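You operate a simulated robot arm through the tools that you are given. There is no shell and no other tool. Be economical: measure what you need, move in short steps, check, and stop when the job is done.

You run a simulated two-armed robot. Do the job below in one go: nothing can be reset, and whatever is moved stays where it is left.

## Task
Screw the cap back on the clear bottle.

The check looks at the end state, three seconds after you hand in, the way a careful person would. Anything else that was tipped, shoved, dropped, spilled or broken makes it a failure. Lids that push on must go on centred and level and be pressed home; caps that screw on are set level and turned clockwise until they are tight.

## Robot
Two 7-joint arms with two-finger parallel grippers on one trunk, on a base that drives. Base frame: it is fixed to the floor where the robot stands at the start and does not move with it; the origin is under the middle of the robot, x ahead of it, y to its left, z up. Units: m, rad, N and s.
The left shoulder is at the start at [0.07, 0.188, 1.265], the right one opposite. With the tool pointing down near the work surface each hand reaches from about 0.3 to 0.8 m from the robot's upright axis, wherever it stands, measured 20 degrees to its own side. Payload 3.91 kg a hand.
The TCP of each hand is the grasp point between the finger pads, 0.03 m short of the fingertips. In the tool frame z runs along the fingers and y along their closing line. The gripper opens to 0.11 m. The fingers are 0.02 m wide and 0.01 m thick; the gripper's body (0.048 by 0.112 m) begins 0.055 m behind the TCP.
Orientation is that of the tool frame in the base frame, as a unit quaternion [w, x, y, z]. With the fingers straight down and closing along the base's y, the tool's x points along the base's -x, its y along +y and its z along -z.

## Interface
- The arms move only by the tool step_arm. It takes "left_series", "right_series" or both (then of equal length, played together; a hand with none holds still); each is one flat list of numbers, 7 for each row, row after row: the shift along the tool's x, y, z in m, then the turn, a rotation vector about the tool's x, y, z in rad, then the gripper command, from -1 (shut) to 1 (fully open), values between in proportion. In form: [x, y, z, wx, wy, wz, hand, x, y, z, wx, wy, wz, hand, ...]. A call has 1 to 12 rows; each row is the pose to reach, as a shift and turn from the pose commanded when the call began, along the tool's axes at that moment. A row lasts 0.2 s, in which the tool goes at most 0.05 m and 0.15 rad; a call with a longer step from one row to the next is refused whole, and so is a gripper value outside its range. Where a pose cannot be reached the arm comes as near as it can. A force on the tool above 40 N (or 10 N above the force at the start of the call, whichever is more), or a blocked arm, ends the call early, and 0.2 s more pass. Each finger travels about 0.072 m/s and halts on what it meets, pressing with about 38 N; the grip force reading is that of the motor and also rises with nothing between the fingers. The clock runs only during rows and for 0.2 s after the last one: add rows that repeat a pose to give the fingers time. The reply holds the time, the measured pose of the TCP, the force on the tool along the base axes, the opening and the grip force, in the units named above and with some noise, with the torque about the TCP (base axes, N m) and any sound that the robot's microphone picked up.
- Cameras (640 x 400 px; columns grow to the right, rows downward): "scene" is now at [0.1274, -0.0104, 1.5022]; the picture's right is [-0.14, -0.99, 0.00], its down [-0.55, 0.08, -0.83] and it looks along [0.82, -0.12, -0.56] (base axes); focal length 250 px, centre (320, 200). "left" rides on the left gripper at [0.072, -0.017, -0.103] in its tool frame; the picture's right is [0.23, 0.97, 0.00], its down [-0.76, 0.18, -0.62] and it looks along [-0.61, 0.14, 0.78] (tool axes); focal length 222 px, centre (320, 200). "right" rides on the right gripper at [0.072, 0.017, -0.103] in its tool frame; the picture's right is [-0.23, 0.97, 0.00], its down [-0.76, -0.18, -0.62] and it looks along [-0.61, -0.14, 0.78] (tool axes); focal length 222 px, centre (320, 200). There is no depth. A picture from a camera that has moved, and an enlarged one, comes with that camera's place and axes in the base frame and with its lens. The place of the scene camera against the robot may be out by one fixed shift of up to 0.018 m in any direction.
- grab_frame(camera): a new picture of that camera. No time passes.
- move_column(by): slides the trunk up (or, below 0, down) by that many m; the arms and the scene camera ride with it, the base frame stays. It gives what a move gives, with no picture.
- roll_base(legs): drives the robot by 1 to 6 legs, each [ahead, turn to the left] in m and rad, along the robot's own axes; the way and the turn of a leg run together, so that a leg with both is an arc; at most 1.5 m and 3.142 rad a leg. The arms and the cameras ride along, it lands a little off, and it stops where it bumps. It gives what a move gives.
- pan_tilt(pan, tilt): turns the head with the scene camera to pan (to the left, within 1.501 rad either way) and tilt (down, from -0.506 to 1.204), counted from straight ahead of the robot. It gives what a move gives.
- zoom(camera, box): a new picture of the part [left, top, right, bottom] of that camera's present view, enlarged. No time passes.
- sign_off(): hands the job in; it is judged then, once.

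Go step by step. Nothing tells you exact positions but the pictures and the camera data: compare them with the known pose of the tool, close in by small moves and look again before you grip or let go. The budget is 120 turns and 108 pictures, counting those below and the enlarged ones. Unless the task says otherwise, let go and move clear before handing in, and close with one line.

The tools are called after "Emit:" by a JSON object that holds its "name" and its "arguments". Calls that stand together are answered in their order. step_arm: Moves the arms, as the interface text tells. Its arguments: {"type":"object","properties":{"left_series":{"type":"array","items":{"type":"number"}},"right_series":{"type":"array","items":{"type":"number"}}},"required":[]} The other tools are called the same way: move_column (by) slides the trunk up or down; roll_base (legs) drives the base; pan_tilt (pan, tilt) turns the head that bears the scene camera; grab_frame (camera) takes a picture; zoom (camera, box) takes an enlarged picture of a part of a camera's view; sign_off () hands the job in.

At the start:

```text
clock: 0.0
left_ee_pos: [0.5996, 0.1781, 1.2918]
left_tool_rot: [0.001, 0.0, 1.0, 0.0]
left_ft_force: [0.3, 0.2, 0.0]
left_moment: [0.01, -0.01, 0.0]
left_finger_gap: 0.11
left_gripper_force: 0.1
right_ee_pos: [0.3421, -0.1817, 1.3113]
right_tool_rot: [0.0, 0.0, 1.0, 0.0]
right_ft_force: [-0.2, -1.1, -0.1]
right_moment: [-0.01, 0.02, -0.03]
right_finger_gap: 0.11
right_gripper_force: 0.1
trunk travel left (down, up): [-0.775, 0.165]
robot x, y, heading: [-0.0011, 0.0003, -0.002]
head pan, tilt: [-0.141, 0.588]
```

scene: 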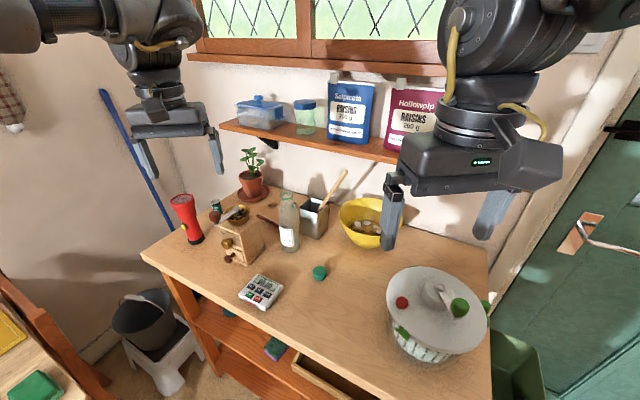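
right: 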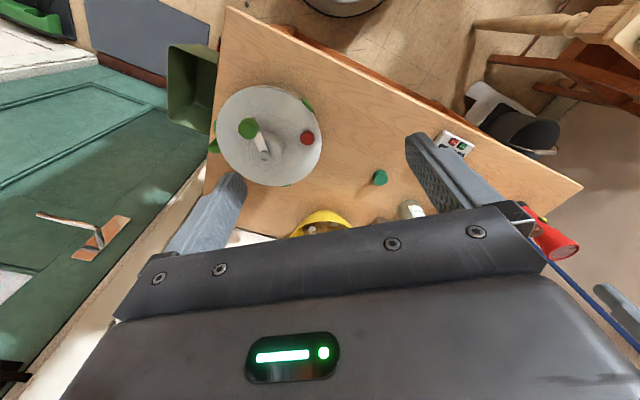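
left: 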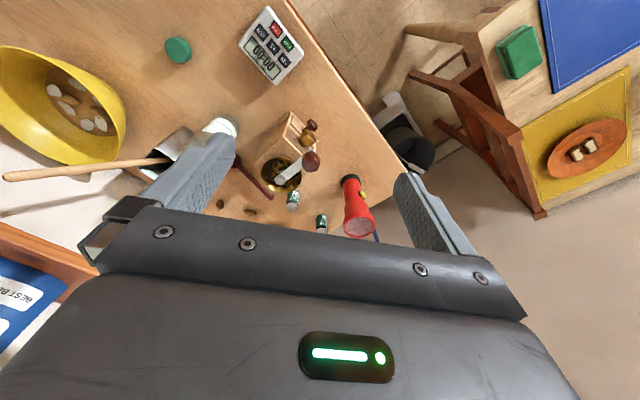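

I see a clear glass bottle at the middle of the bench and a green cap lying in front of it. I'll zoom in on both to be sure.

Emit:
{"name": "zoom", "arguments": {"camera": "scene", "box": [200, 160, 400, 300]}}

Emit:
{"name": "zoom", "arguments": {"camera": "left", "box": [120, 0, 360, 240]}}

```text
2.86 times, centred on (300, 230) of scene
camera zoom: at [0.1274, -0.0104, 1.5022], right [-0.14, -0.99, 0.0], down [-0.55, 0.08, -0.83], along [0.82, -0.12, -0.56], focal length 716 px, centre (377, 114)
```

zoom: 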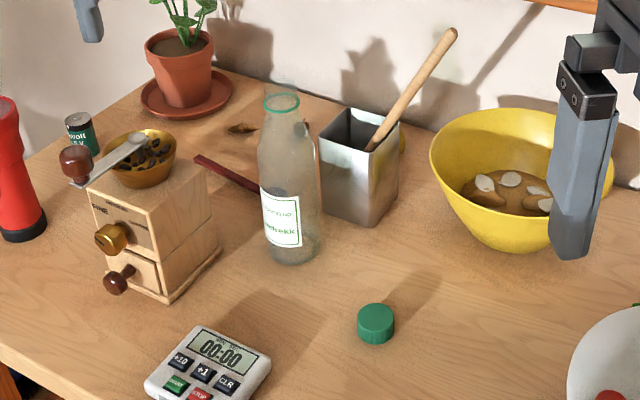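

```text
1.67 times, centred on (240, 120) of left
camera zoom: at [0.5276, 0.1618, 1.3976], right [-0.23, 0.97, 0.0], down [0.76, 0.18, 0.62], along [0.61, 0.14, -0.78], focal length 370 px, centre (453, 333)
```

zoom: 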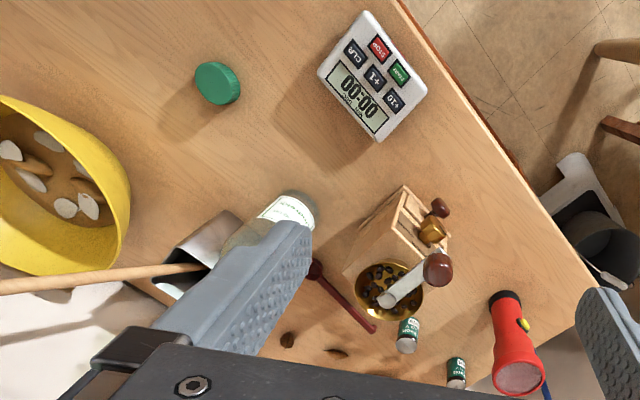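

The cap is at about (0.626, -0.082) on the bench at z≈0.89. The bottle stands at about (0.75, 0) with its rim near z≈1.10. I'll bring the right hand over the cap, pre-turned counter-clockwise so there's plenty of clockwise range left.

Emit:
{"name": "step_arm", "arguments": {"right_series": [-0.028, 0.01, 0.022, 0, 0, -0.14, 1, -0.057, 0.02, 0.044, 0, 0, -0.28, 1, -0.085, 0.03, 0.066, 0, 0, -0.42, 1, -0.114, 0.04, 0.088, 0, 0, -0.56, 1, -0.142, 0.05, 0.11, 0, 0, -0.7, 1, -0.17, 0.06, 0.132, 0, 0, -0.84, 1, -0.199, 0.07, 0.154, 0, 0, -0.98, 1, -0.227, 0.08, 0.176, 0, 0, -1.12, 1, -0.256, 0.09, 0.198, 0, 0, -1.26, 1, -0.284, 0.1, 0.22, 0, 0, -1.4, 1, -0.284, 0.1, 0.22, 0, 0, -1.4, 1]}}

Emit:
{"name": "grab_frame", "arguments": {"camera": "right"}}

Emit:
{"name": "grab_frame", "arguments": {"camera": "scene"}}

```text
clock: 2.3
left_ee_pos: [0.6169, 0.1731, 1.2869]
left_tool_rot: [-0.006, -0.001, 1.0, 0.002]
left_ft_force: [0.7, -1.2, -0.2]
left_moment: [0.08, 0.06, 0.0]
left_finger_gap: 0.1099
left_gripper_force: 0.0
right_ee_pos: [0.5216, 0.0315, 1.3644]
right_tool_rot: [-0.039, -0.687, 0.726, 0.006]
right_ft_force: [58.7, 83.1, -113.5]
right_moment: [-2.69, 7.12, 3.96]
right_finger_gap: 0.1103
right_gripper_force: 0.0
right hand out of reach, approached as far as the arm can: row 1, 2, 3, 4, 5, 6, 7, 8, 9, 10, 11
trunk travel left (down, up): [-0.775, 0.165]
robot x, y, heading: [0.0003, 0.0025, 0.001]
head pan, tilt: [-0.141, 0.588]
stopped in row 11 (right hand): the force on the tool passed its limit (the readings are from after the stop); the commanded pose is now the measured one
```

```text
102 pictures are left
camera right: at [0.5061, -0.0371, 1.4723], right [-0.96, 0.28, 0.05], down [0.26, 0.78, 0.57], along [0.12, 0.56, -0.82], focal length 222 px, centre (320, 200)
```

right: 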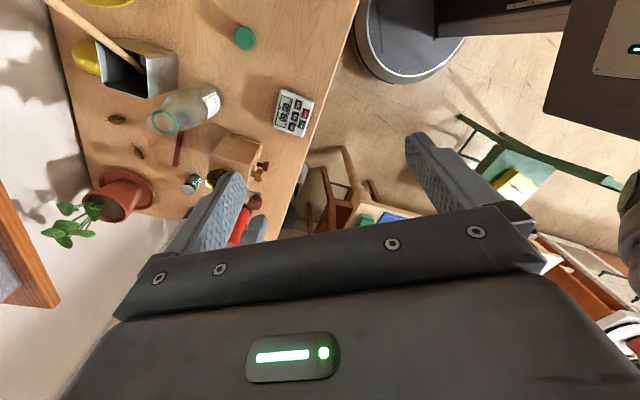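

```text
101 pictures are left
camera scene: at [0.1483, -0.0164, 1.5014], right [-0.14, -0.99, 0.0], down [-0.56, 0.08, -0.82], along [0.82, -0.12, -0.57], focal length 250 px, centre (320, 200)
```

scene: 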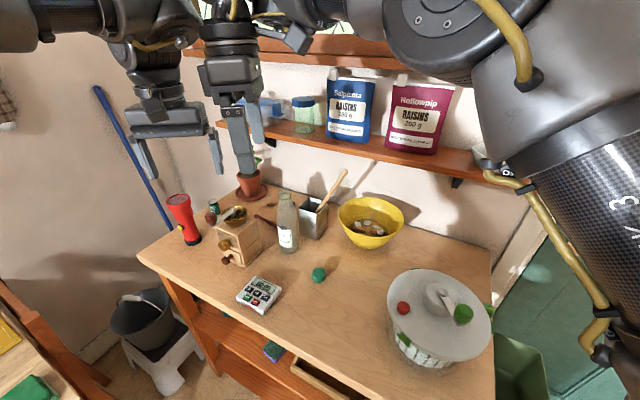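

The right arm went up and inward rather than down, and it has pressed against the left arm. I'll back it off to the right before anything else.

Emit:
{"name": "step_arm", "arguments": {"right_series": [0.03, 0.01, 0, 0, 0, 0, 1, 0.06, 0.02, 0, 0, 0, 0, 1, 0.09, 0.03, 0, 0, 0, 0, 1, 0.13, 0.04, 0, 0, 0, 0, 1, 0.17, 0.05, 0, 0, 0, 0, 1, 0.21, 0.06, 0, 0, 0, 0, 1]}}

Emit:
{"name": "grab_frame", "arguments": {"camera": "scene"}}

```text
clock: 2.6
left_ee_pos: [0.592, 0.1826, 1.3002]
left_tool_rot: [0.004, 0.0, 1.0, -0.002]
left_ft_force: [0.8, 0.5, 0.5]
left_moment: [-0.08, -0.01, 0.04]
left_finger_gap: 0.1101
left_gripper_force: 0.1
right_ee_pos: [0.4931, 0.04, 1.3733]
right_tool_rot: [-0.034, -0.691, 0.722, -0.003]
right_ft_force: [-3.3, -0.3, -6.7]
right_moment: [0.57, -0.48, -0.25]
right_finger_gap: 0.1101
right_gripper_force: 0.1
trunk travel left (down, up): [-0.775, 0.165]
robot x, y, heading: [-0.0012, -0.0039, -0.0]
head pan, tilt: [-0.141, 0.588]
stopped in row 1 (right hand): the force on the tool passed its limit (the readings are from after the stop); the commanded pose is now the measured one
```

```text
100 pictures are left
camera scene: at [0.1263, -0.0057, 1.5023], right [-0.14, -0.99, 0.0], down [-0.55, 0.08, -0.83], along [0.82, -0.12, -0.55], focal length 250 px, centre (320, 200)
```

scene: 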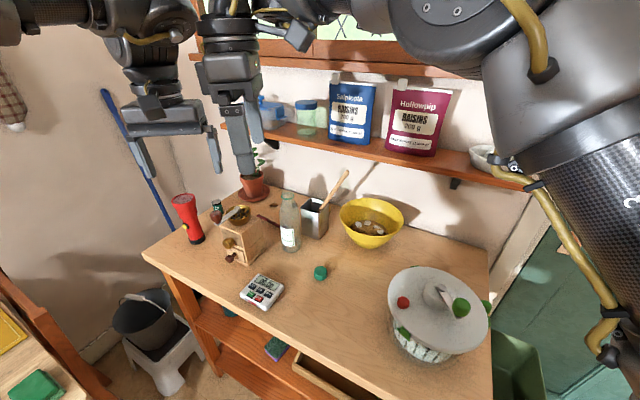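

The contact has come off. I'll keep backing away to the right in small steps.

Emit:
{"name": "step_arm", "arguments": {"right_series": [0.02, 0, 0, 0, 0, 0, 1, 0.04, 0, 0, 0, 0, 0, 1, 0.06, 0, 0, 0, 0, 0, 1, 0.09, 0, 0, 0, 0, 0, 1, 0.12, 0, 0, 0, 0, 0, 1, 0.15, 0, 0, 0, 0, 0, 1, 0.18, 0, 0, 0, 0, 0, 1, 0.21, 0, 0, 0, 0, 0, 1, 0.24, 0, 0, 0, 0, 0, 1]}}

Emit:
{"name": "grab_frame", "arguments": {"camera": "scene"}}

```text
clock: 2.8
left_ee_pos: [0.5916, 0.1753, 1.2992]
left_tool_rot: [0.004, -0.001, 1.0, 0.0]
left_ft_force: [0.7, -0.3, -0.5]
left_moment: [0.07, -0.04, 0.03]
left_finger_gap: 0.1099
left_gripper_force: 0.0
right_ee_pos: [0.4916, 0.0339, 1.3741]
right_tool_rot: [-0.029, -0.693, 0.72, 0.004]
right_ft_force: [-13.9, 7.8, -21.3]
right_moment: [0.58, -1.92, -1.11]
right_finger_gap: 0.11
right_gripper_force: 0.0
trunk travel left (down, up): [-0.775, 0.165]
robot x, y, heading: [0.0036, -0.0005, 0.006]
head pan, tilt: [-0.141, 0.588]
stopped in row 1 (right hand): the force on the tool passed its limit (the readings are from after the stop); the commanded pose is now the measured one
```

```text
99 pictures are left
camera scene: at [0.1244, -0.0127, 1.5025], right [-0.14, -0.99, 0.0], down [-0.55, 0.08, -0.83], along [0.82, -0.12, -0.55], focal length 250 px, centre (320, 200)
```

scene: 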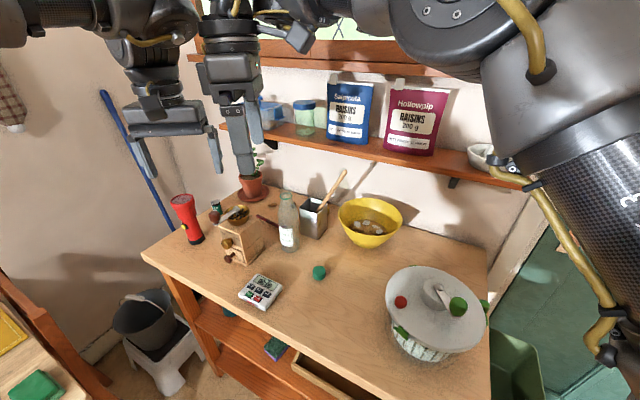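

I can't tell what the right arm is touching. I'll move the left hand away to its own side first and read the right hand's force again.

Emit:
{"name": "step_arm", "arguments": {"left_series": [0, 0.03, 0, 0, 0, 0, 1, 0, 0.06, 0, 0, 0, 0, 1, 0, 0.09, 0, 0, 0, 0, 1, 0, 0.12, 0, 0, 0, 0, 1]}}

Emit:
{"name": "pan_tilt", "arguments": {"pan": 0.1, "tilt": -0.1}}

Emit:
{"name": "grab_frame", "arguments": {"camera": "scene"}}

Emit:
{"name": "grab_frame", "arguments": {"camera": "left"}}

```text
clock: 3.8
left_ee_pos: [0.5939, 0.3007, 1.3013]
left_tool_rot: [0.004, -0.001, 1.0, -0.002]
left_ft_force: [0.2, -1.1, -0.2]
left_moment: [-0.01, 0.0, -0.01]
left_finger_gap: 0.1099
left_gripper_force: 0.1
right_ee_pos: [0.4947, 0.04, 1.3731]
right_tool_rot: [-0.031, -0.694, 0.719, 0.002]
right_ft_force: [-1.7, 12.6, -35.5]
right_moment: [1.16, -0.32, -0.14]
right_finger_gap: 0.1099
right_gripper_force: 0.1
trunk travel left (down, up): [-0.775, 0.165]
robot x, y, heading: [-0.0004, -0.0003, 0.003]
head pan, tilt: [-0.141, 0.588]
```

```text
clock: 4.9
left_ee_pos: [0.5961, 0.2985, 1.3004]
left_tool_rot: [0.003, 0.0, 1.0, -0.001]
left_ft_force: [-0.9, 0.0, -0.1]
left_moment: [0.01, 0.02, -0.01]
left_finger_gap: 0.11
left_gripper_force: 0.0
right_ee_pos: [0.4953, 0.0361, 1.3719]
right_tool_rot: [-0.032, -0.693, 0.72, 0.003]
right_ft_force: [0.1, 11.4, -38.1]
right_moment: [1.45, -0.18, -0.06]
right_finger_gap: 0.1099
right_gripper_force: 0.1
trunk travel left (down, up): [-0.775, 0.165]
robot x, y, heading: [0.0022, -0.0013, -0.001]
head pan, tilt: [0.099, -0.099]
```

```text
98 pictures are left
camera scene: at [0.1267, 0.0111, 1.5651], right [0.1, -0.99, 0.0], down [0.1, 0.01, -1.0], along [0.99, 0.1, 0.1], focal length 250 px, centre (320, 200)
```

scene: 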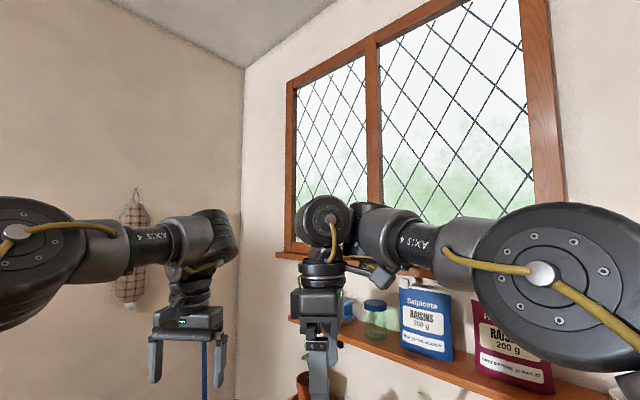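

```text
97 pictures are left
camera left: at [0.5221, 0.2813, 1.4043], right [-0.23, 0.97, 0.0], down [0.76, 0.18, 0.63], along [0.61, 0.14, -0.78], focal length 222 px, centre (320, 200)
```

left: 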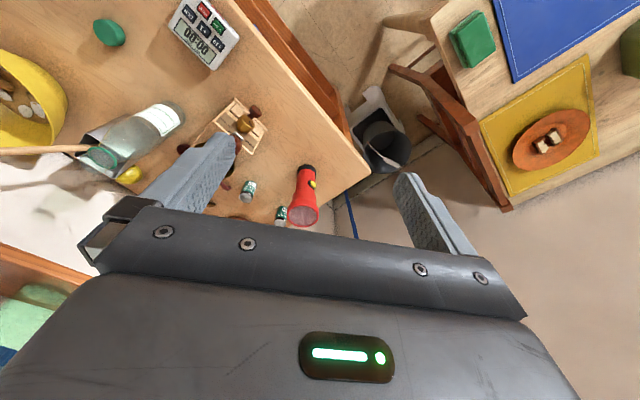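

With the left hand clear, the right hand still reads a downward push of about 38 N, so its wrist is probably folded against its own forearm. I'll follow the force and ease it downward.

Emit:
{"name": "step_arm", "arguments": {"right_series": [0, 0, 0.01, 0, 0, 0, 1, 0, 0, 0.02, 0, 0, 0, 1, 0, 0, 0.03, 0, 0, 0, 1, 0, 0, 0.04, 0, 0, 0, 1]}}

Emit:
{"name": "grab_frame", "arguments": {"camera": "scene"}}

```text
clock: 5.2
left_ee_pos: [0.5933, 0.2982, 1.2997]
left_tool_rot: [0.002, -0.001, 1.0, -0.001]
left_ft_force: [-0.7, 0.0, 0.7]
left_moment: [0.01, -0.03, 0.0]
left_finger_gap: 0.11
left_gripper_force: 0.0
right_ee_pos: [0.4945, 0.0378, 1.3707]
right_tool_rot: [-0.031, -0.695, 0.718, 0.005]
right_ft_force: [-3.2, 7.6, -18.9]
right_moment: [0.6, -0.44, -0.21]
right_finger_gap: 0.1099
right_gripper_force: 0.1
trunk travel left (down, up): [-0.775, 0.165]
robot x, y, heading: [0.0045, -0.0003, 0.001]
head pan, tilt: [0.099, -0.099]
stopped in row 1 (right hand): the force on the tool passed its limit (the readings are from after the stop); the commanded pose is now the measured one
```

```text
96 pictures are left
camera scene: at [0.1261, 0.0115, 1.5652], right [0.1, -0.99, 0.0], down [0.1, 0.01, -1.0], along [0.99, 0.1, 0.1], focal length 250 px, centre (320, 200)
```

scene: 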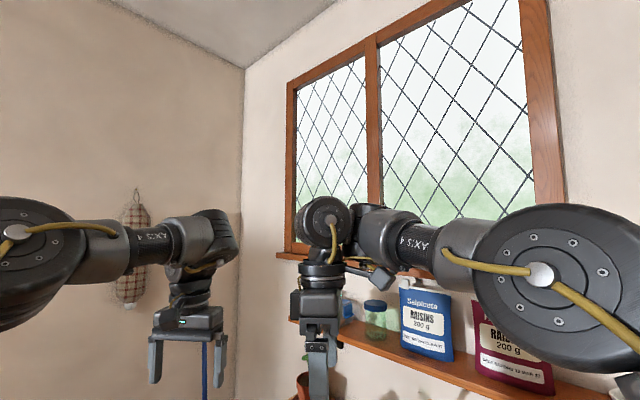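

The wrist camera's bracket seems to be jammed against its own forearm because of the pre-turn. I'll turn the hand back.

Emit:
{"name": "step_arm", "arguments": {"right_series": [0, 0, 0, 0, 0, 0.05, 1, 0, 0, 0, 0, 0, 0.12, 1, 0, 0, 0, 0, 0, 0.24, 1, 0, 0, 0, 0, 0, 0.36, 1, 0, 0, 0, 0, 0, 0.48, 1, 0, 0, 0, 0, 0, 0.6, 1, 0, 0, 0, 0, 0, 0.7, 1]}}

```text
clock: 5.4
left_ee_pos: [0.5945, 0.298, 1.3002]
left_tool_rot: [0.002, -0.001, 1.0, -0.001]
left_ft_force: [0.4, -0.3, -1.4]
left_moment: [-0.01, -0.03, 0.02]
left_finger_gap: 0.1098
left_gripper_force: 0.1
right_ee_pos: [0.4946, 0.0376, 1.3713]
right_tool_rot: [-0.03, -0.694, 0.719, 0.008]
right_ft_force: [-2.8, 6.3, -18.1]
right_moment: [0.54, -0.55, -0.34]
right_finger_gap: 0.1099
right_gripper_force: 0.0
trunk travel left (down, up): [-0.775, 0.165]
robot x, y, heading: [0.0006, -0.0027, -0.002]
head pan, tilt: [0.099, -0.099]
stopped in row 1 (right hand): the force on the tool passed its limit (the readings are from after the stop); the commanded pose is now the measured one
```

Emit:
{"name": "zoom", "arguments": {"camera": "scene", "box": [260, 170, 480, 330]}}

Emit:
{"name": "grab_frame", "arguments": {"camera": "right"}}

```text
2.50 times, centred on (370, 250) of scene
camera zoom: at [0.1265, 0.011, 1.5652], right [0.1, -0.99, 0.0], down [0.1, 0.01, -1.0], along [0.99, 0.1, 0.1], focal length 626 px, centre (195, 75)
```

zoom: 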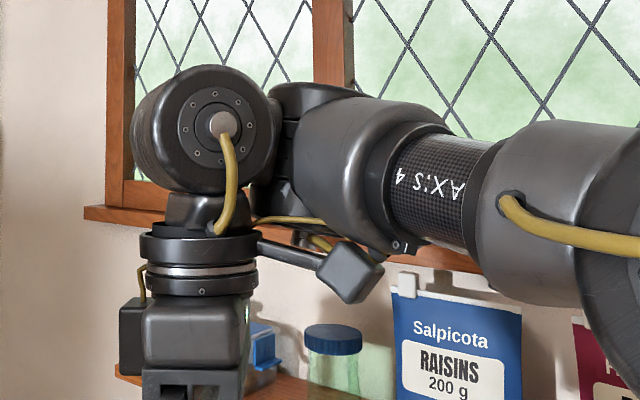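

```text
94 pictures are left
camera right: at [0.4788, -0.032, 1.4788], right [-0.96, 0.26, 0.04], down [0.23, 0.77, 0.59], along [0.12, 0.58, -0.81], focal length 222 px, centre (320, 200)
```

right: 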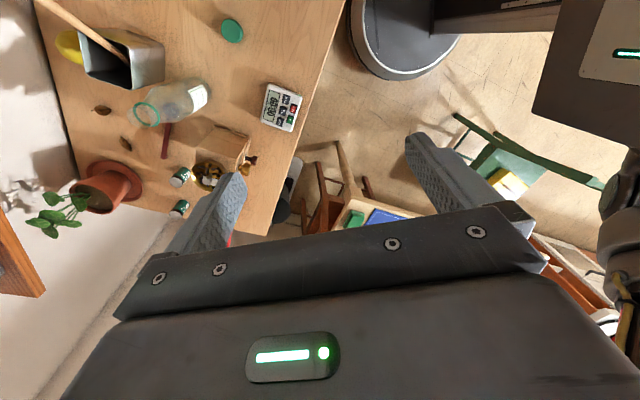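

The enlarged view confirms it: the camera bracket is wedged under the forearm. I'll unwind in very small increments.

Emit:
{"name": "step_arm", "arguments": {"right_series": [0, 0, 0.002, 0, 0, 0.015, 1, 0, 0, 0.004, 0, 0, 0.03, 1, 0, 0, 0.006, 0, 0, 0.05, 1, 0, 0, 0.008, 0, 0, 0.07, 1, 0, 0, 0.01, 0, 0, 0.1, 1, 0, 0, 0.01, 0, 0, 0.13, 1, 0, 0, 0.01, 0, 0, 0.17, 1, 0, 0, 0.01, 0, 0, 0.21, 1]}}

```text
clock: 5.7
left_ee_pos: [0.5957, 0.2983, 1.301]
left_tool_rot: [0.002, -0.001, 1.0, -0.001]
left_ft_force: [0.7, -0.8, -0.3]
left_moment: [0.0, 0.04, -0.01]
left_finger_gap: 0.1099
left_gripper_force: 0.1
right_ee_pos: [0.4917, 0.0393, 1.3711]
right_tool_rot: [-0.028, -0.696, 0.717, 0.011]
right_ft_force: [-1.2, 7.8, -20.8]
right_moment: [0.59, -0.31, -0.15]
right_finger_gap: 0.1102
right_gripper_force: 0.1
trunk travel left (down, up): [-0.775, 0.165]
robot x, y, heading: [0.0022, -0.0008, -0.004]
head pan, tilt: [0.099, -0.099]
stopped in row 1 (right hand): the force on the tool passed its limit (the readings are from after the stop); the commanded pose is now the measured one
```

Emit:
{"name": "step_arm", "arguments": {"right_series": [0, 0, 0, 0, -0.03, 0, 1, 0, 0, 0, 0, -0.06, 0, 1, 0, 0, 0, 0, -0.1, 0, 1, 0, 0, 0, 0, -0.15, 0, 1, 0, 0, 0, 0, -0.2, 0, 1]}}

```text
clock: 6.0
left_ee_pos: [0.5946, 0.2977, 1.3011]
left_tool_rot: [0.002, -0.001, 1.0, -0.001]
left_ft_force: [0.3, 0.8, -0.3]
left_moment: [0.0, -0.01, -0.02]
left_finger_gap: 0.11
left_gripper_force: 0.0
right_ee_pos: [0.4926, 0.0401, 1.3716]
right_tool_rot: [-0.025, -0.698, 0.715, 0.013]
right_ft_force: [-3.1, 4.9, -14.0]
right_moment: [0.41, -0.45, -0.34]
right_finger_gap: 0.1101
right_gripper_force: 0.2
trunk travel left (down, up): [-0.775, 0.165]
robot x, y, heading: [-0.0022, 0.004, -0.0]
head pan, tilt: [0.099, -0.099]
stopped in row 1 (right hand): the force on the tool passed its limit (the readings are from after the stop); the commanded pose is now the measured one
```

Emit:
{"name": "step_arm", "arguments": {"right_series": [0, 0, 0, 0, 0, 0, 1, -0.005, 0, 0.01, 0, 0, 0, 1, -0.01, 0, 0.025, 0, 0, 0, 1, -0.015, 0, 0.04, 0, 0, 0, 1, -0.02, 0, 0.06, 0, 0, 0, 1]}}

```text
clock: 6.5
left_ee_pos: [0.5949, 0.2998, 1.3008]
left_tool_rot: [0.003, -0.001, 1.0, -0.001]
left_ft_force: [0.3, 0.5, -0.2]
left_moment: [-0.02, 0.0, 0.0]
left_finger_gap: 0.1098
left_gripper_force: 0.0
right_ee_pos: [0.4922, 0.0408, 1.3696]
right_tool_rot: [-0.025, -0.7, 0.714, 0.015]
right_ft_force: [-4.0, 5.3, -14.3]
right_moment: [0.34, -0.59, -0.34]
right_finger_gap: 0.1099
right_gripper_force: 0.1
trunk travel left (down, up): [-0.775, 0.165]
robot x, y, heading: [0.0041, 0.0011, 0.002]
head pan, tilt: [0.099, -0.099]
stopped in row 2 (right hand): the force on the tool passed its limit (the readings are from after the stop); the commanded pose is now the measured one
```

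Emit:
{"name": "step_arm", "arguments": {"right_series": [0.009, 0.006, 0.0025, 0, 0, 0.06, 1, 0.018, 0.0125, 0.005, 0, 0, 0.12, 1, 0.036, 0.025, 0.01, 0, 0, 0.23, 1, 0.054, 0.037, 0.015, 0, 0, 0.35, 1, 0.072, 0.05, 0.02, 0, 0, 0.47, 1, 0.09, 0.062, 0.025, 0, 0, 0.58, 1]}}

```text
clock: 7.9
left_ee_pos: [0.5945, 0.298, 1.3006]
left_tool_rot: [0.003, -0.001, 1.0, 0.0]
left_ft_force: [0.0, -0.8, -0.3]
left_moment: [-0.02, -0.02, 0.02]
left_finger_gap: 0.11
left_gripper_force: 0.1
right_ee_pos: [0.4632, -0.0274, 1.4103]
right_tool_rot: [-0.03, -0.466, 0.884, 0.008]
right_ft_force: [0.3, -1.1, -0.4]
right_moment: [0.0, 0.0, -0.03]
right_finger_gap: 0.1099
right_gripper_force: 0.1
right hand out of reach, approached as far as the arm can: row 2, 3, 4, 5, 6
trunk travel left (down, up): [-0.775, 0.165]
robot x, y, heading: [-0.002, 0.0001, -0.0]
head pan, tilt: [0.099, -0.099]
```

It's free now. I'll return the hand to its starting pose, then descend there before going forward, so the arm keeps a natural elbow.

Emit:
{"name": "step_arm", "arguments": {"right_series": [0.014, 0.01, 0.01, 0, 0, 0.1, 1, 0.028, 0.02, 0.02, 0, 0, 0.2, 1, 0.042, 0.04, 0.03, 0, 0, 0.3, 1, 0.06, 0.06, 0.04, 0, 0, 0.4, 1, 0.08, 0.08, 0.05, 0, 0, 0.5, 1, 0.1, 0.11, 0.06, 0, 0, 0.6, 1, 0.12, 0.13, 0.07, 0, 0, 0.7, 1, 0.14, 0.15, 0.08, 0, 0, 0.8, 1, 0.155, 0.17, 0.09, 0, 0, 0.9, 1, 0.166, 0.194, 0.1, 0, 0, 0.96, 1, 0.166, 0.194, 0.1, 0, 0, 0.96, 1]}}

Emit:
{"name": "grab_frame", "arguments": {"camera": "scene"}}

```text
clock: 10.3
left_ee_pos: [0.5938, 0.3038, 1.3005]
left_tool_rot: [0.004, -0.002, 1.0, -0.003]
left_ft_force: [0.1, -0.6, -0.7]
left_moment: [-0.04, -0.02, -0.02]
left_finger_gap: 0.1097
left_gripper_force: 0.1
right_ee_pos: [0.2899, 0.1129, 1.4143]
right_tool_rot: [-0.028, -0.002, 1.0, 0.011]
right_ft_force: [0.2, 0.4, 0.3]
right_moment: [-0.03, -0.01, 0.02]
right_finger_gap: 0.1099
right_gripper_force: 0.1
right hand out of reach, approached as far as the arm can: row 1, 2, 3, 4, 5, 6, 7, 8, 9, 10, 11
trunk travel left (down, up): [-0.775, 0.165]
robot x, y, heading: [0.003, -0.0024, 0.002]
head pan, tilt: [0.099, -0.099]
```

```text
93 pictures are left
camera scene: at [0.1244, 0.0174, 1.5653], right [0.1, -0.99, 0.0], down [0.1, 0.01, -0.99], along [0.99, 0.1, 0.1], focal length 250 px, centre (320, 200)
```

scene: 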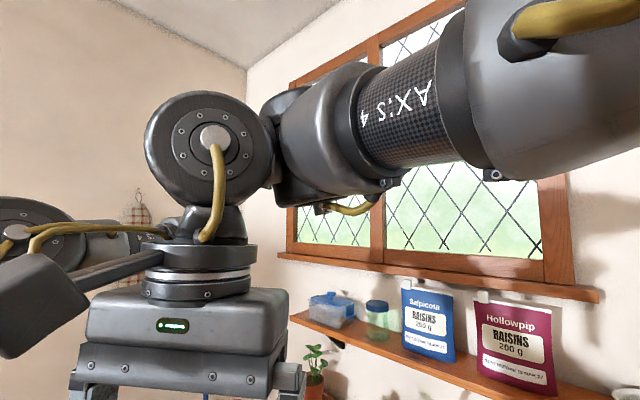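

The hand came out too far to the left. Its tool axes now line up with the base again, so I'll move it straight right, back to the start area.

Emit:
{"name": "step_arm", "arguments": {"right_series": [-0.01, -0.03, 0, 0, 0, 0, 1, -0.02, -0.06, 0, 0, 0, 0, 1, -0.03, -0.09, 0, 0, 0, 0, 1, -0.04, -0.12, 0.01, 0, 0, 0, 1, -0.05, -0.15, 0.02, 0, 0, 0, 1, -0.05, -0.18, 0.03, 0, 0, 0, 1, -0.05, -0.21, 0.045, 0, 0, 0, 1, -0.05, -0.24, 0.06, 0, 0, 0, 1, -0.05, -0.27, 0.08, 0, 0, 0, 1, -0.05, -0.295, 0.1, 0, 0, 0, 1, -0.05, -0.295, 0.1, 0, 0, 0, 1]}}

Emit:
{"name": "grab_frame", "arguments": {"camera": "scene"}}

```text
clock: 12.7
left_ee_pos: [0.5953, 0.3011, 1.2999]
left_tool_rot: [0.002, -0.002, 1.0, -0.001]
left_ft_force: [0.4, -0.5, 0.3]
left_moment: [-0.05, 0.0, 0.01]
left_finger_gap: 0.1103
left_gripper_force: 0.0
right_ee_pos: [0.3417, -0.1876, 1.2963]
right_tool_rot: [-0.028, -0.007, 1.0, -0.009]
right_ft_force: [-0.1, 0.4, -0.3]
right_moment: [-0.05, 0.01, 0.03]
right_finger_gap: 0.1101
right_gripper_force: 0.0
right hand out of reach, approached as far as the arm can: row 1, 2, 3, 4, 5
trunk travel left (down, up): [-0.775, 0.165]
robot x, y, heading: [0.0031, 0.0024, 0.001]
head pan, tilt: [0.099, -0.099]
```

```text
92 pictures are left
camera scene: at [0.1263, 0.0148, 1.5651], right [0.1, -0.99, 0.0], down [0.1, 0.01, -1.0], along [0.99, 0.1, 0.1], focal length 250 px, centre (320, 200)
```

scene: 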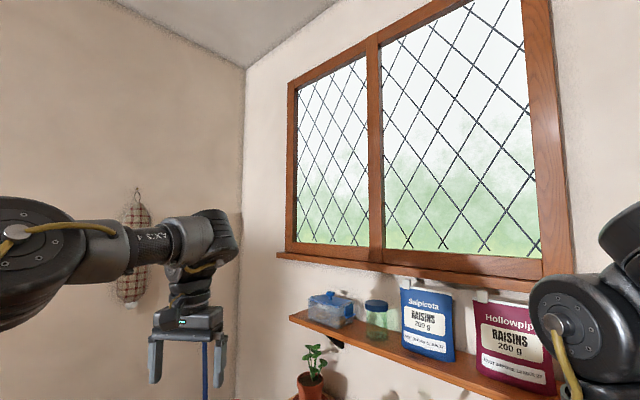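

The rows near the start pose are all reachable. The salad bowl sits below the hand, so I'll only drop to about 1.18 and level the tool.

Emit:
{"name": "step_arm", "arguments": {"right_series": [0, 0, 0.02, 0, -0.028, 0, 1, 0, 0, 0.04, 0, -0.056, 0, 1, 0, 0, 0.06, 0, -0.056, 0, 1, 0, 0, 0.09, 0, -0.056, 0, 1, 0, 0, 0.115, 0, -0.056, 0, 1]}}

Emit:
{"name": "pan_tilt", "arguments": {"pan": -0.15, "tilt": 0.6}}

Emit:
{"name": "grab_frame", "arguments": {"camera": "scene"}}

```text
clock: 13.9
left_ee_pos: [0.5947, 0.2985, 1.301]
left_tool_rot: [0.003, -0.001, 1.0, -0.001]
left_ft_force: [0.5, 1.3, 0.1]
left_moment: [-0.01, -0.05, 0.01]
left_finger_gap: 0.1101
left_gripper_force: 0.1
right_ee_pos: [0.3358, -0.1956, 1.1798]
right_tool_rot: [0.001, -0.006, 1.0, -0.006]
right_ft_force: [-0.4, -0.5, 0.0]
right_moment: [0.0, 0.0, 0.02]
right_finger_gap: 0.1101
right_gripper_force: 0.0
trunk travel left (down, up): [-0.775, 0.165]
robot x, y, heading: [-0.0041, 0.0019, -0.001]
head pan, tilt: [0.099, -0.099]
```

```text
clock: 14.9
left_ee_pos: [0.5943, 0.2979, 1.3003]
left_tool_rot: [0.002, 0.0, 1.0, -0.002]
left_ft_force: [-0.5, -0.1, -0.8]
left_moment: [0.0, -0.05, -0.01]
left_finger_gap: 0.1101
left_gripper_force: 0.1
right_ee_pos: [0.3343, -0.1952, 1.1807]
right_tool_rot: [0.0, -0.006, 1.0, -0.006]
right_ft_force: [-0.3, 0.4, 0.3]
right_moment: [0.03, -0.04, 0.01]
right_finger_gap: 0.11
right_gripper_force: 0.0
trunk travel left (down, up): [-0.775, 0.165]
robot x, y, heading: [0.0022, 0.0023, 0.003]
head pan, tilt: [-0.15, 0.6]
```

```text
91 pictures are left
camera scene: at [0.1273, -0.011, 1.5012], right [-0.15, -0.99, 0.0], down [-0.56, 0.08, -0.83], along [0.82, -0.12, -0.56], focal length 250 px, centre (320, 200)
```

scene: 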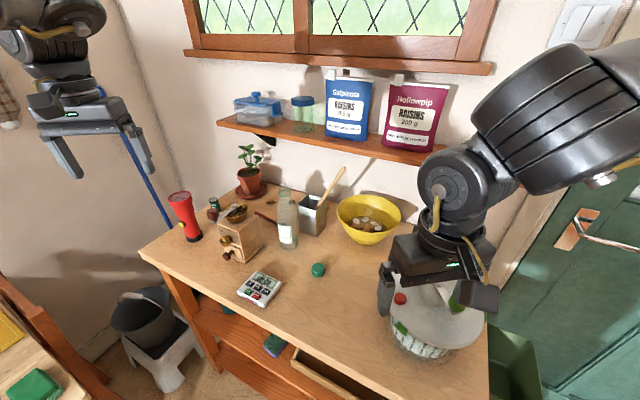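

That config works well. Now I'll move forward over the cap with no twist.

Emit:
{"name": "step_arm", "arguments": {"right_series": [-0.032, 0.012, 0.0, 0, 0, 0, 1, -0.064, 0.025, 0.0, 0, 0, 0, 1, -0.096, 0.038, 0.0, 0, 0, 0, 1, -0.128, 0.05, 0, 0, 0, 0, 1, -0.16, 0.062, 0.01, 0, 0, 0, 1, -0.192, 0.075, 0.02, 0, 0, 0, 1, -0.224, 0.088, 0.03, 0, 0, 0, 1, -0.256, 0.1, 0.045, 0, 0, 0, 1, -0.29, 0.113, 0.06, 0, 0, 0, 1, -0.29, 0.113, 0.06, 0, 0, 0, 1]}}

Emit:
{"name": "grab_frame", "arguments": {"camera": "scene"}}

Emit:
{"name": "grab_frame", "arguments": {"camera": "right"}}

```text
clock: 17.1
left_ee_pos: [0.593, 0.2984, 1.3012]
left_tool_rot: [0.003, 0.0, 1.0, -0.001]
left_ft_force: [-0.1, 0.3, -0.1]
left_moment: [0.02, -0.04, -0.03]
left_finger_gap: 0.11
left_gripper_force: 0.0
right_ee_pos: [0.5657, -0.0514, 1.1215]
right_tool_rot: [0.002, -0.004, 1.0, -0.006]
right_ft_force: [-0.4, -0.7, 0.1]
right_moment: [0.01, -0.04, -0.03]
right_finger_gap: 0.1101
right_gripper_force: 0.1
right hand out of reach, approached as far as the arm can: row 3, 6, 7, 8, 9, 10
trunk travel left (down, up): [-0.775, 0.165]
robot x, y, heading: [-0.0001, 0.0008, 0.003]
head pan, tilt: [-0.15, 0.6]
```

```text
90 pictures are left
camera scene: at [0.125, -0.0102, 1.5014], right [-0.15, -0.99, 0.0], down [-0.56, 0.08, -0.83], along [0.82, -0.12, -0.56], focal length 250 px, centre (320, 200)
```

scene: 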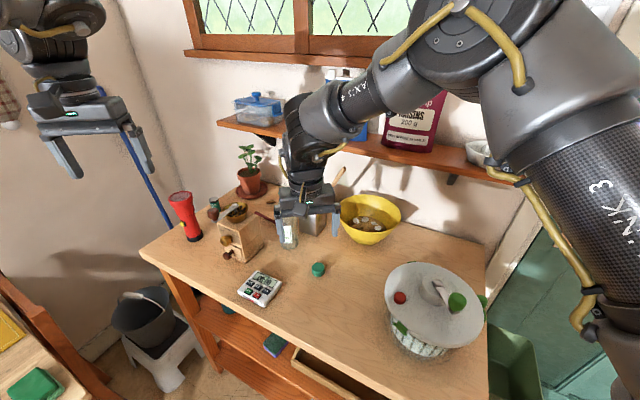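

```text
89 pictures are left
camera right: at [0.4927, -0.0346, 1.2254], right [0.22, 0.98, -0.01], down [0.76, -0.16, 0.63], along [0.61, -0.15, -0.78], focal length 222 px, centre (320, 200)
```

right: 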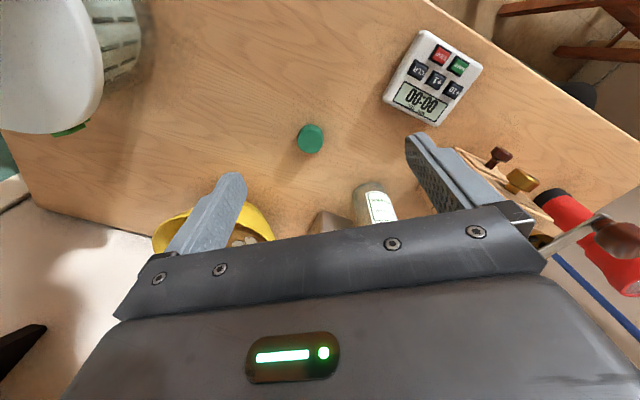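

Cap confirmed at (0.623, -0.083). I'll descend partway here, which should give more reach, then close in.

Emit:
{"name": "step_arm", "arguments": {"right_series": [0, 0, 0.03, 0, 0, 0, 1, -0.01, -0.005, 0.06, 0, 0, 0, 1, -0.02, -0.012, 0.09, 0, 0, 0, 1, -0.03, -0.02, 0.11, 0, 0, 0, 1, -0.045, -0.026, 0.13, 0, 0, 0, 1, -0.057, -0.032, 0.15, 0, 0, 0, 1, -0.057, -0.032, 0.15, 0, 0, 0, 1]}}

Emit:
{"name": "grab_frame", "arguments": {"camera": "right"}}

```text
clock: 18.7
left_ee_pos: [0.5951, 0.2971, 1.2997]
left_tool_rot: [0.003, -0.001, 1.0, 0.0]
left_ft_force: [-0.5, 0.3, -0.3]
left_moment: [0.0, 0.01, -0.01]
left_finger_gap: 0.1101
left_gripper_force: 0.2
right_ee_pos: [0.56, -0.0474, 0.9886]
right_tool_rot: [0.001, -0.003, 1.0, -0.006]
right_ft_force: [-0.1, -1.1, 1.0]
right_moment: [-0.01, 0.01, -0.01]
right_finger_gap: 0.1101
right_gripper_force: 0.1
right hand out of reach, approached as far as the arm can: row 2, 3, 4, 5, 6, 7
trunk travel left (down, up): [-0.775, 0.165]
robot x, y, heading: [0.0018, 0.0008, -0.0]
head pan, tilt: [-0.15, 0.6]
```

```text
88 pictures are left
camera right: at [0.4858, -0.031, 1.092], right [0.22, 0.98, -0.01], down [0.76, -0.16, 0.63], along [0.61, -0.15, -0.78], focal length 222 px, centre (320, 200)
```

right: 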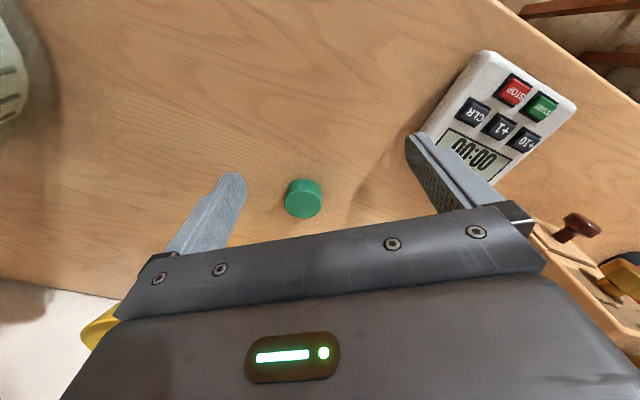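

The reach stops at x≈0.56. I'll test whether a positive yaw opens it up.

Emit:
{"name": "step_arm", "arguments": {"right_series": [0, 0, 0, 0, 0, 0.14, 1, -0.01, -0.005, 0, 0, 0, 0.28, 1, -0.02, -0.01, 0, 0, 0, 0.42, 1, -0.03, -0.02, 0, 0, 0, 0.56, 1, -0.045, -0.03, 0, 0, 0, 0.7, 1, -0.06, -0.036, 0, 0, 0, 0.7, 1, -0.06, -0.036, 0, 0, 0, 0.7, 1]}}

```text
clock: 20.3
left_ee_pos: [0.5943, 0.2981, 1.3001]
left_tool_rot: [0.003, 0.0, 1.0, 0.0]
left_ft_force: [0.8, 1.0, 0.6]
left_moment: [-0.04, -0.03, -0.01]
left_finger_gap: 0.1097
left_gripper_force: 0.0
right_ee_pos: [0.618, -0.0789, 0.9892]
right_tool_rot: [0.002, 0.338, 0.941, -0.006]
right_ft_force: [-0.6, 0.8, -0.3]
right_moment: [-0.02, 0.01, 0.01]
right_finger_gap: 0.11
right_gripper_force: 0.0
trunk travel left (down, up): [-0.775, 0.165]
robot x, y, heading: [-0.0057, -0.0001, 0.001]
head pan, tilt: [-0.15, 0.6]
```

A +0.7 yaw brings the cap into reach, and the twist I need goes further in that same direction. Checking the view from here.

Emit:
{"name": "grab_frame", "arguments": {"camera": "right"}}

Emit:
{"name": "zoom", "arguments": {"camera": "scene", "box": [220, 170, 420, 310]}}

```text
87 pictures are left
camera right: at [0.572, -0.0202, 1.0939], right [0.79, 0.61, -0.01], down [0.48, -0.61, 0.63], along [0.38, -0.5, -0.78], focal length 222 px, centre (320, 200)
```

right: 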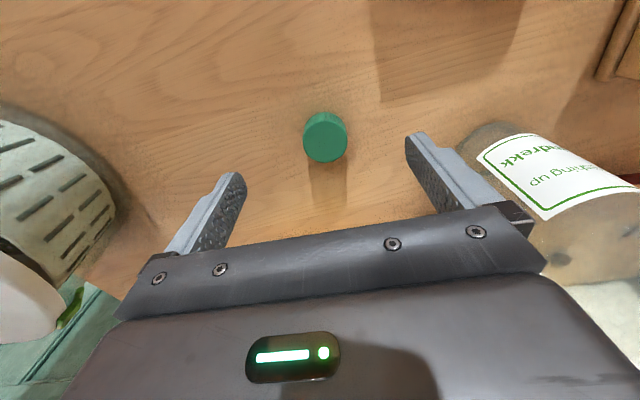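

```text
2.86 times, centred on (320, 240) of scene
camera zoom: at [0.1268, -0.0108, 1.5012], right [-0.15, -0.99, 0.0], down [-0.56, 0.08, -0.83], along [0.82, -0.12, -0.56], focal length 716 px, centre (320, 86)
```

zoom: 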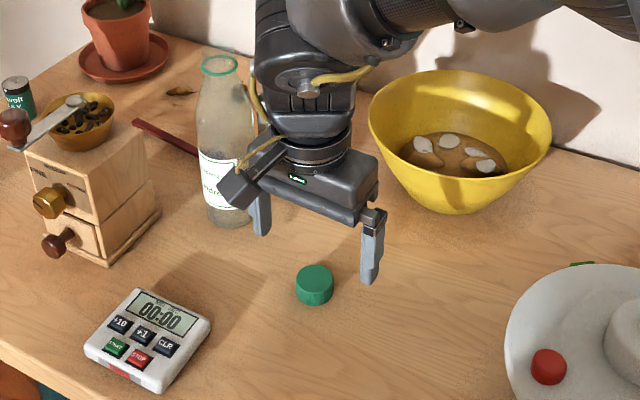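

The cap is within a few mm of the line between the fingers. I'll apply a small correction and descend with the fingers part-closed.

Emit:
{"name": "step_arm", "arguments": {"right_series": [0.004, 0.003, 0.015, 0, 0, 0, 0.4, 0.004, 0.003, 0.03, 0, 0, 0, 0.3, 0.004, 0.003, 0.04, 0, 0, 0, 0.3, 0.004, 0.003, 0.05, 0, 0, 0, 0.3, 0.004, 0.003, 0.05, 0, 0, 0, 0.3]}}

Emit:
{"name": "grab_frame", "arguments": {"camera": "right"}}

Emit:
{"name": "zoom", "arguments": {"camera": "scene", "box": [260, 210, 380, 290]}}

```text
clock: 21.5
left_ee_pos: [0.5938, 0.2987, 1.3008]
left_tool_rot: [0.002, -0.001, 1.0, -0.001]
left_ft_force: [-0.3, 0.3, -0.2]
left_moment: [0.01, -0.01, 0.02]
left_finger_gap: 0.1099
left_gripper_force: 0.0
right_ee_pos: [0.6171, -0.0761, 0.9403]
right_tool_rot: [0.002, 0.337, 0.941, -0.005]
right_ft_force: [0.2, 0.2, -0.1]
right_moment: [-0.02, 0.01, 0.01]
right_finger_gap: 0.0715
right_gripper_force: 0.0
trunk travel left (down, up): [-0.775, 0.165]
robot x, y, heading: [0.0014, 0.0036, -0.001]
head pan, tilt: [-0.15, 0.6]
```

```text
85 pictures are left
camera right: at [0.5711, -0.0163, 1.0429], right [0.79, 0.61, -0.01], down [0.48, -0.61, 0.63], along [0.38, -0.5, -0.78], focal length 222 px, centre (320, 200)
```

right: 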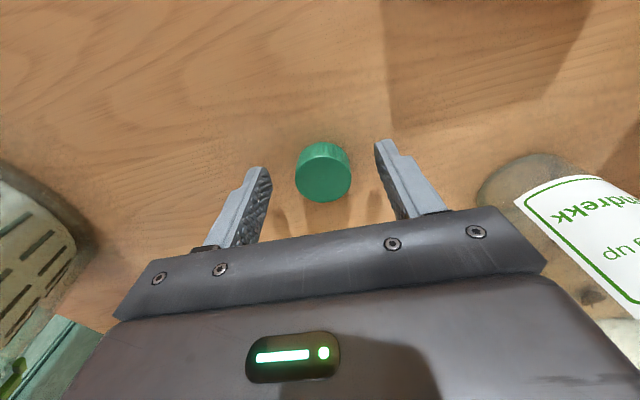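

```text
5.00 times, centred on (320, 250) of scene
camera zoom: at [0.127, -0.0108, 1.5012], right [-0.15, -0.99, 0.0], down [-0.56, 0.08, -0.82], along [0.82, -0.12, -0.57], focal length 1253 px, centre (320, -50)
```

zoom: 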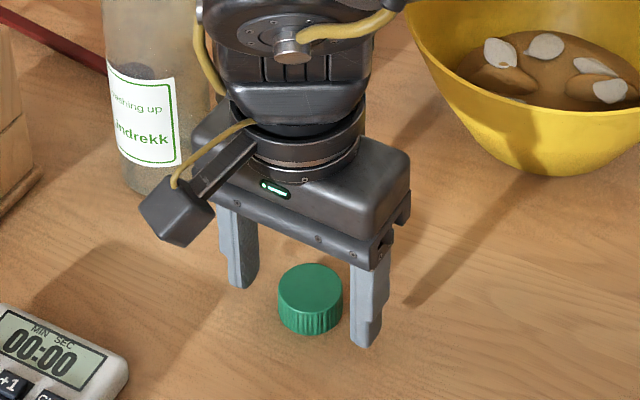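

Triangulating from two wrist views puts the cap top at (0.627, -0.086, 0.906). I need 13 mm along -tool x, then a little further down.

Emit:
{"name": "step_arm", "arguments": {"right_series": [-0.006, 0, 0, 0, 0, 0, 0.3, -0.013, 0, 0, 0, 0, 0, 0.3, -0.013, 0, 0.01, 0, 0, 0, 0.3, -0.013, 0, 0.01, 0, 0, 0, 0.3]}}

Emit:
{"name": "grab_frame", "arguments": {"camera": "right"}}

Emit:
{"name": "zoom", "arguments": {"camera": "scene", "box": [260, 210, 380, 290]}}

```text
clock: 22.5
left_ee_pos: [0.5936, 0.2985, 1.3029]
left_tool_rot: [0.003, -0.001, 1.0, -0.002]
left_ft_force: [0.9, -0.2, -0.1]
left_moment: [-0.02, -0.02, -0.03]
left_finger_gap: 0.1098
left_gripper_force: 0.0
right_ee_pos: [0.6274, -0.0839, 0.9302]
right_tool_rot: [0.003, 0.339, 0.941, -0.005]
right_ft_force: [1.2, -1.4, 14.0]
right_moment: [0.47, -0.27, -0.08]
right_finger_gap: 0.0713
right_gripper_force: 0.0
trunk travel left (down, up): [-0.775, 0.165]
robot x, y, heading: [-0.0012, -0.0027, 0.001]
head pan, tilt: [-0.15, 0.6]
```

```text
83 pictures are left
camera right: at [0.5807, -0.0243, 1.0338], right [0.79, 0.61, 0.0], down [0.47, -0.61, 0.63], along [0.38, -0.5, -0.77], focal length 222 px, centre (320, 200)
```

right: 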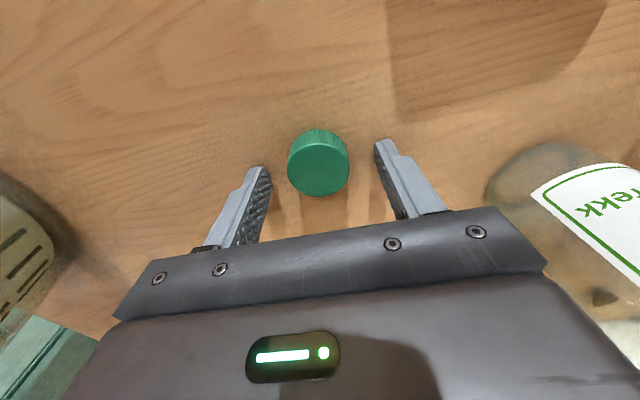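

```text
5.00 times, centred on (320, 250) of scene
camera zoom: at [0.1254, -0.0108, 1.5016], right [-0.15, -0.99, 0.0], down [-0.56, 0.08, -0.83], along [0.82, -0.12, -0.56], focal length 1253 px, centre (320, -50)
```

zoom: 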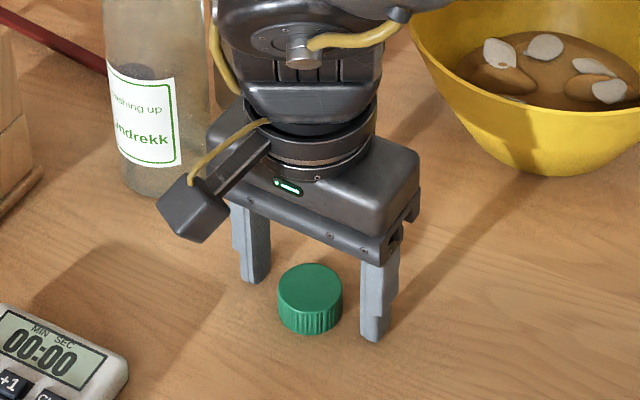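

The fingers have met the bench (so it's at z≈0.90), and both views now show the cap about 12 mm toward +tool x. I'll lift slightly and shift back.

Emit:
{"name": "step_arm", "arguments": {"right_series": [0, 0, -0.005, 0, 0, 0, 0.3, 0.006, 0.001, -0.005, 0, 0, 0, 0.3, 0.012, 0.002, -0.005, 0, 0, 0, 0.3, 0.012, 0.002, -0.003, 0, 0, 0, 0.3]}}

Emit:
{"name": "grab_frame", "arguments": {"camera": "right"}}

Emit:
{"name": "zoom", "arguments": {"camera": "scene", "box": [260, 210, 380, 290]}}

```text
clock: 23.5
left_ee_pos: [0.5949, 0.2972, 1.3012]
left_tool_rot: [0.003, 0.0, 1.0, -0.001]
left_ft_force: [-0.6, -0.8, 0.3]
left_moment: [0.02, 0.0, 0.0]
left_finger_gap: 0.1101
left_gripper_force: 0.1
right_ee_pos: [0.6204, -0.0763, 0.9311]
right_tool_rot: [0.003, 0.337, 0.941, -0.006]
right_ft_force: [0.7, -0.4, 0.6]
right_moment: [-0.01, 0.01, -0.02]
right_finger_gap: 0.0716
right_gripper_force: 0.0
trunk travel left (down, up): [-0.775, 0.165]
robot x, y, heading: [0.0018, -0.0001, -0.001]
head pan, tilt: [-0.15, 0.6]
```

```text
81 pictures are left
camera right: at [0.5732, -0.0168, 1.0347], right [0.79, 0.61, -0.01], down [0.48, -0.61, 0.63], along [0.38, -0.5, -0.78], focal length 222 px, centre (320, 200)
```

right: 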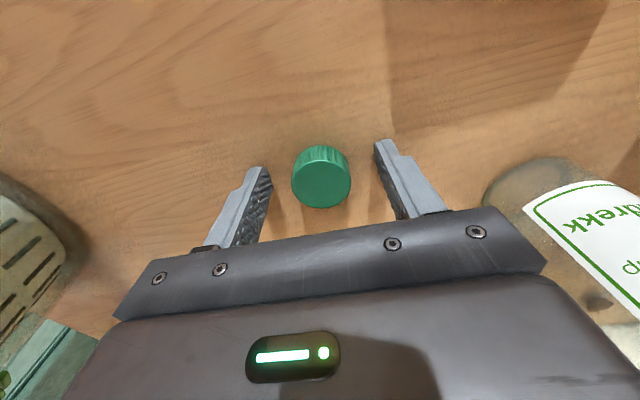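

```text
5.00 times, centred on (320, 250) of scene
camera zoom: at [0.1275, -0.0109, 1.5011], right [-0.15, -0.99, 0.0], down [-0.56, 0.08, -0.82], along [0.82, -0.12, -0.57], focal length 1253 px, centre (320, -50)
```

zoom: 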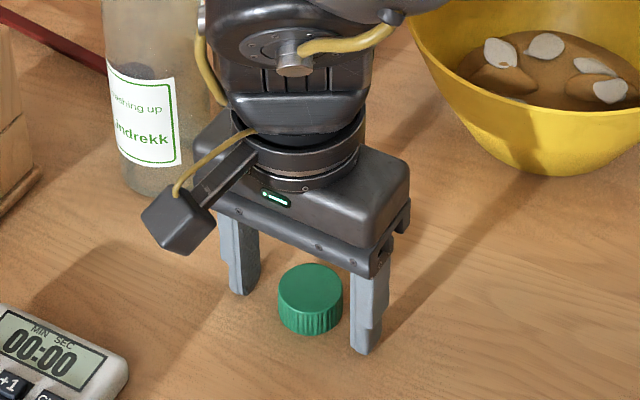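

Aligned. I'll raise 4 mm so the tips grip the cap's side just above its bottom edge, then close.

Emit:
{"name": "step_arm", "arguments": {"right_series": [0.003, 0, -0.004, 0, 0, 0, 0.3, 0.003, 0, -0.004, 0, 0, 0, 0, 0.003, 0, -0.004, 0, 0, 0, -0.3, 0.003, 0, -0.004, 0, 0, 0, -0.6, 0.003, 0, -0.004, 0, 0, 0, -1, 0.003, 0, -0.004, 0, 0, 0, -1]}}

Emit:
{"name": "zoom", "arguments": {"camera": "right", "box": [220, 110, 420, 235]}}

Emit:
{"name": "zoom", "arguments": {"camera": "scene", "box": [260, 210, 380, 290]}}

```text
clock: 24.9
left_ee_pos: [0.5957, 0.2977, 1.3005]
left_tool_rot: [0.003, -0.001, 1.0, -0.001]
left_ft_force: [0.5, 0.1, 1.0]
left_moment: [-0.03, -0.02, 0.01]
left_finger_gap: 0.1101
left_gripper_force: 0.1
right_ee_pos: [0.6176, -0.0748, 0.9356]
right_tool_rot: [0.002, 0.337, 0.941, -0.006]
right_ft_force: [-0.8, -1.1, 0.3]
right_moment: [-0.03, 0.01, -0.02]
right_finger_gap: 0.0358
right_gripper_force: 38.2
trunk travel left (down, up): [-0.775, 0.165]
robot x, y, heading: [-0.0021, -0.0006, 0.007]
head pan, tilt: [-0.15, 0.6]
```

```text
3.20 times, centred on (320, 172) of right
camera zoom: at [0.5709, -0.0144, 1.039], right [0.79, 0.61, -0.01], down [0.48, -0.61, 0.63], along [0.38, -0.5, -0.78], focal length 711 px, centre (320, 288)
```

zoom: 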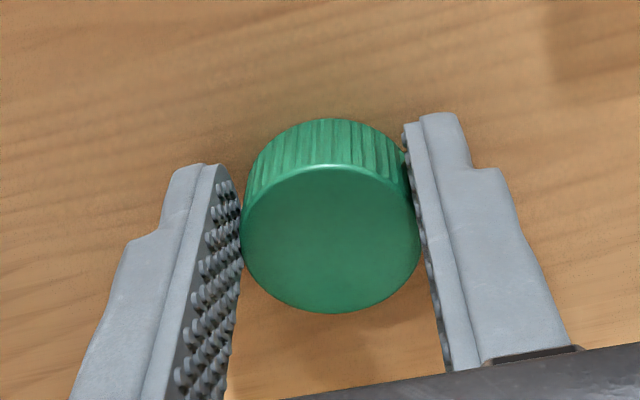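

```text
5.00 times, centred on (320, 250) of scene
camera zoom: at [0.1271, -0.0107, 1.5011], right [-0.15, -0.99, 0.0], down [-0.56, 0.08, -0.82], along [0.82, -0.12, -0.57], focal length 1253 px, centre (320, -50)
```

zoom: 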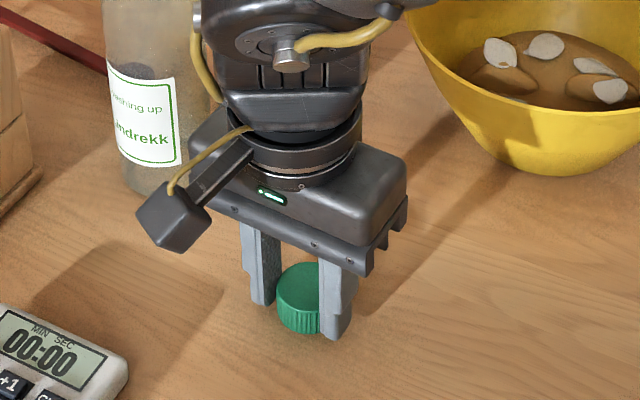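

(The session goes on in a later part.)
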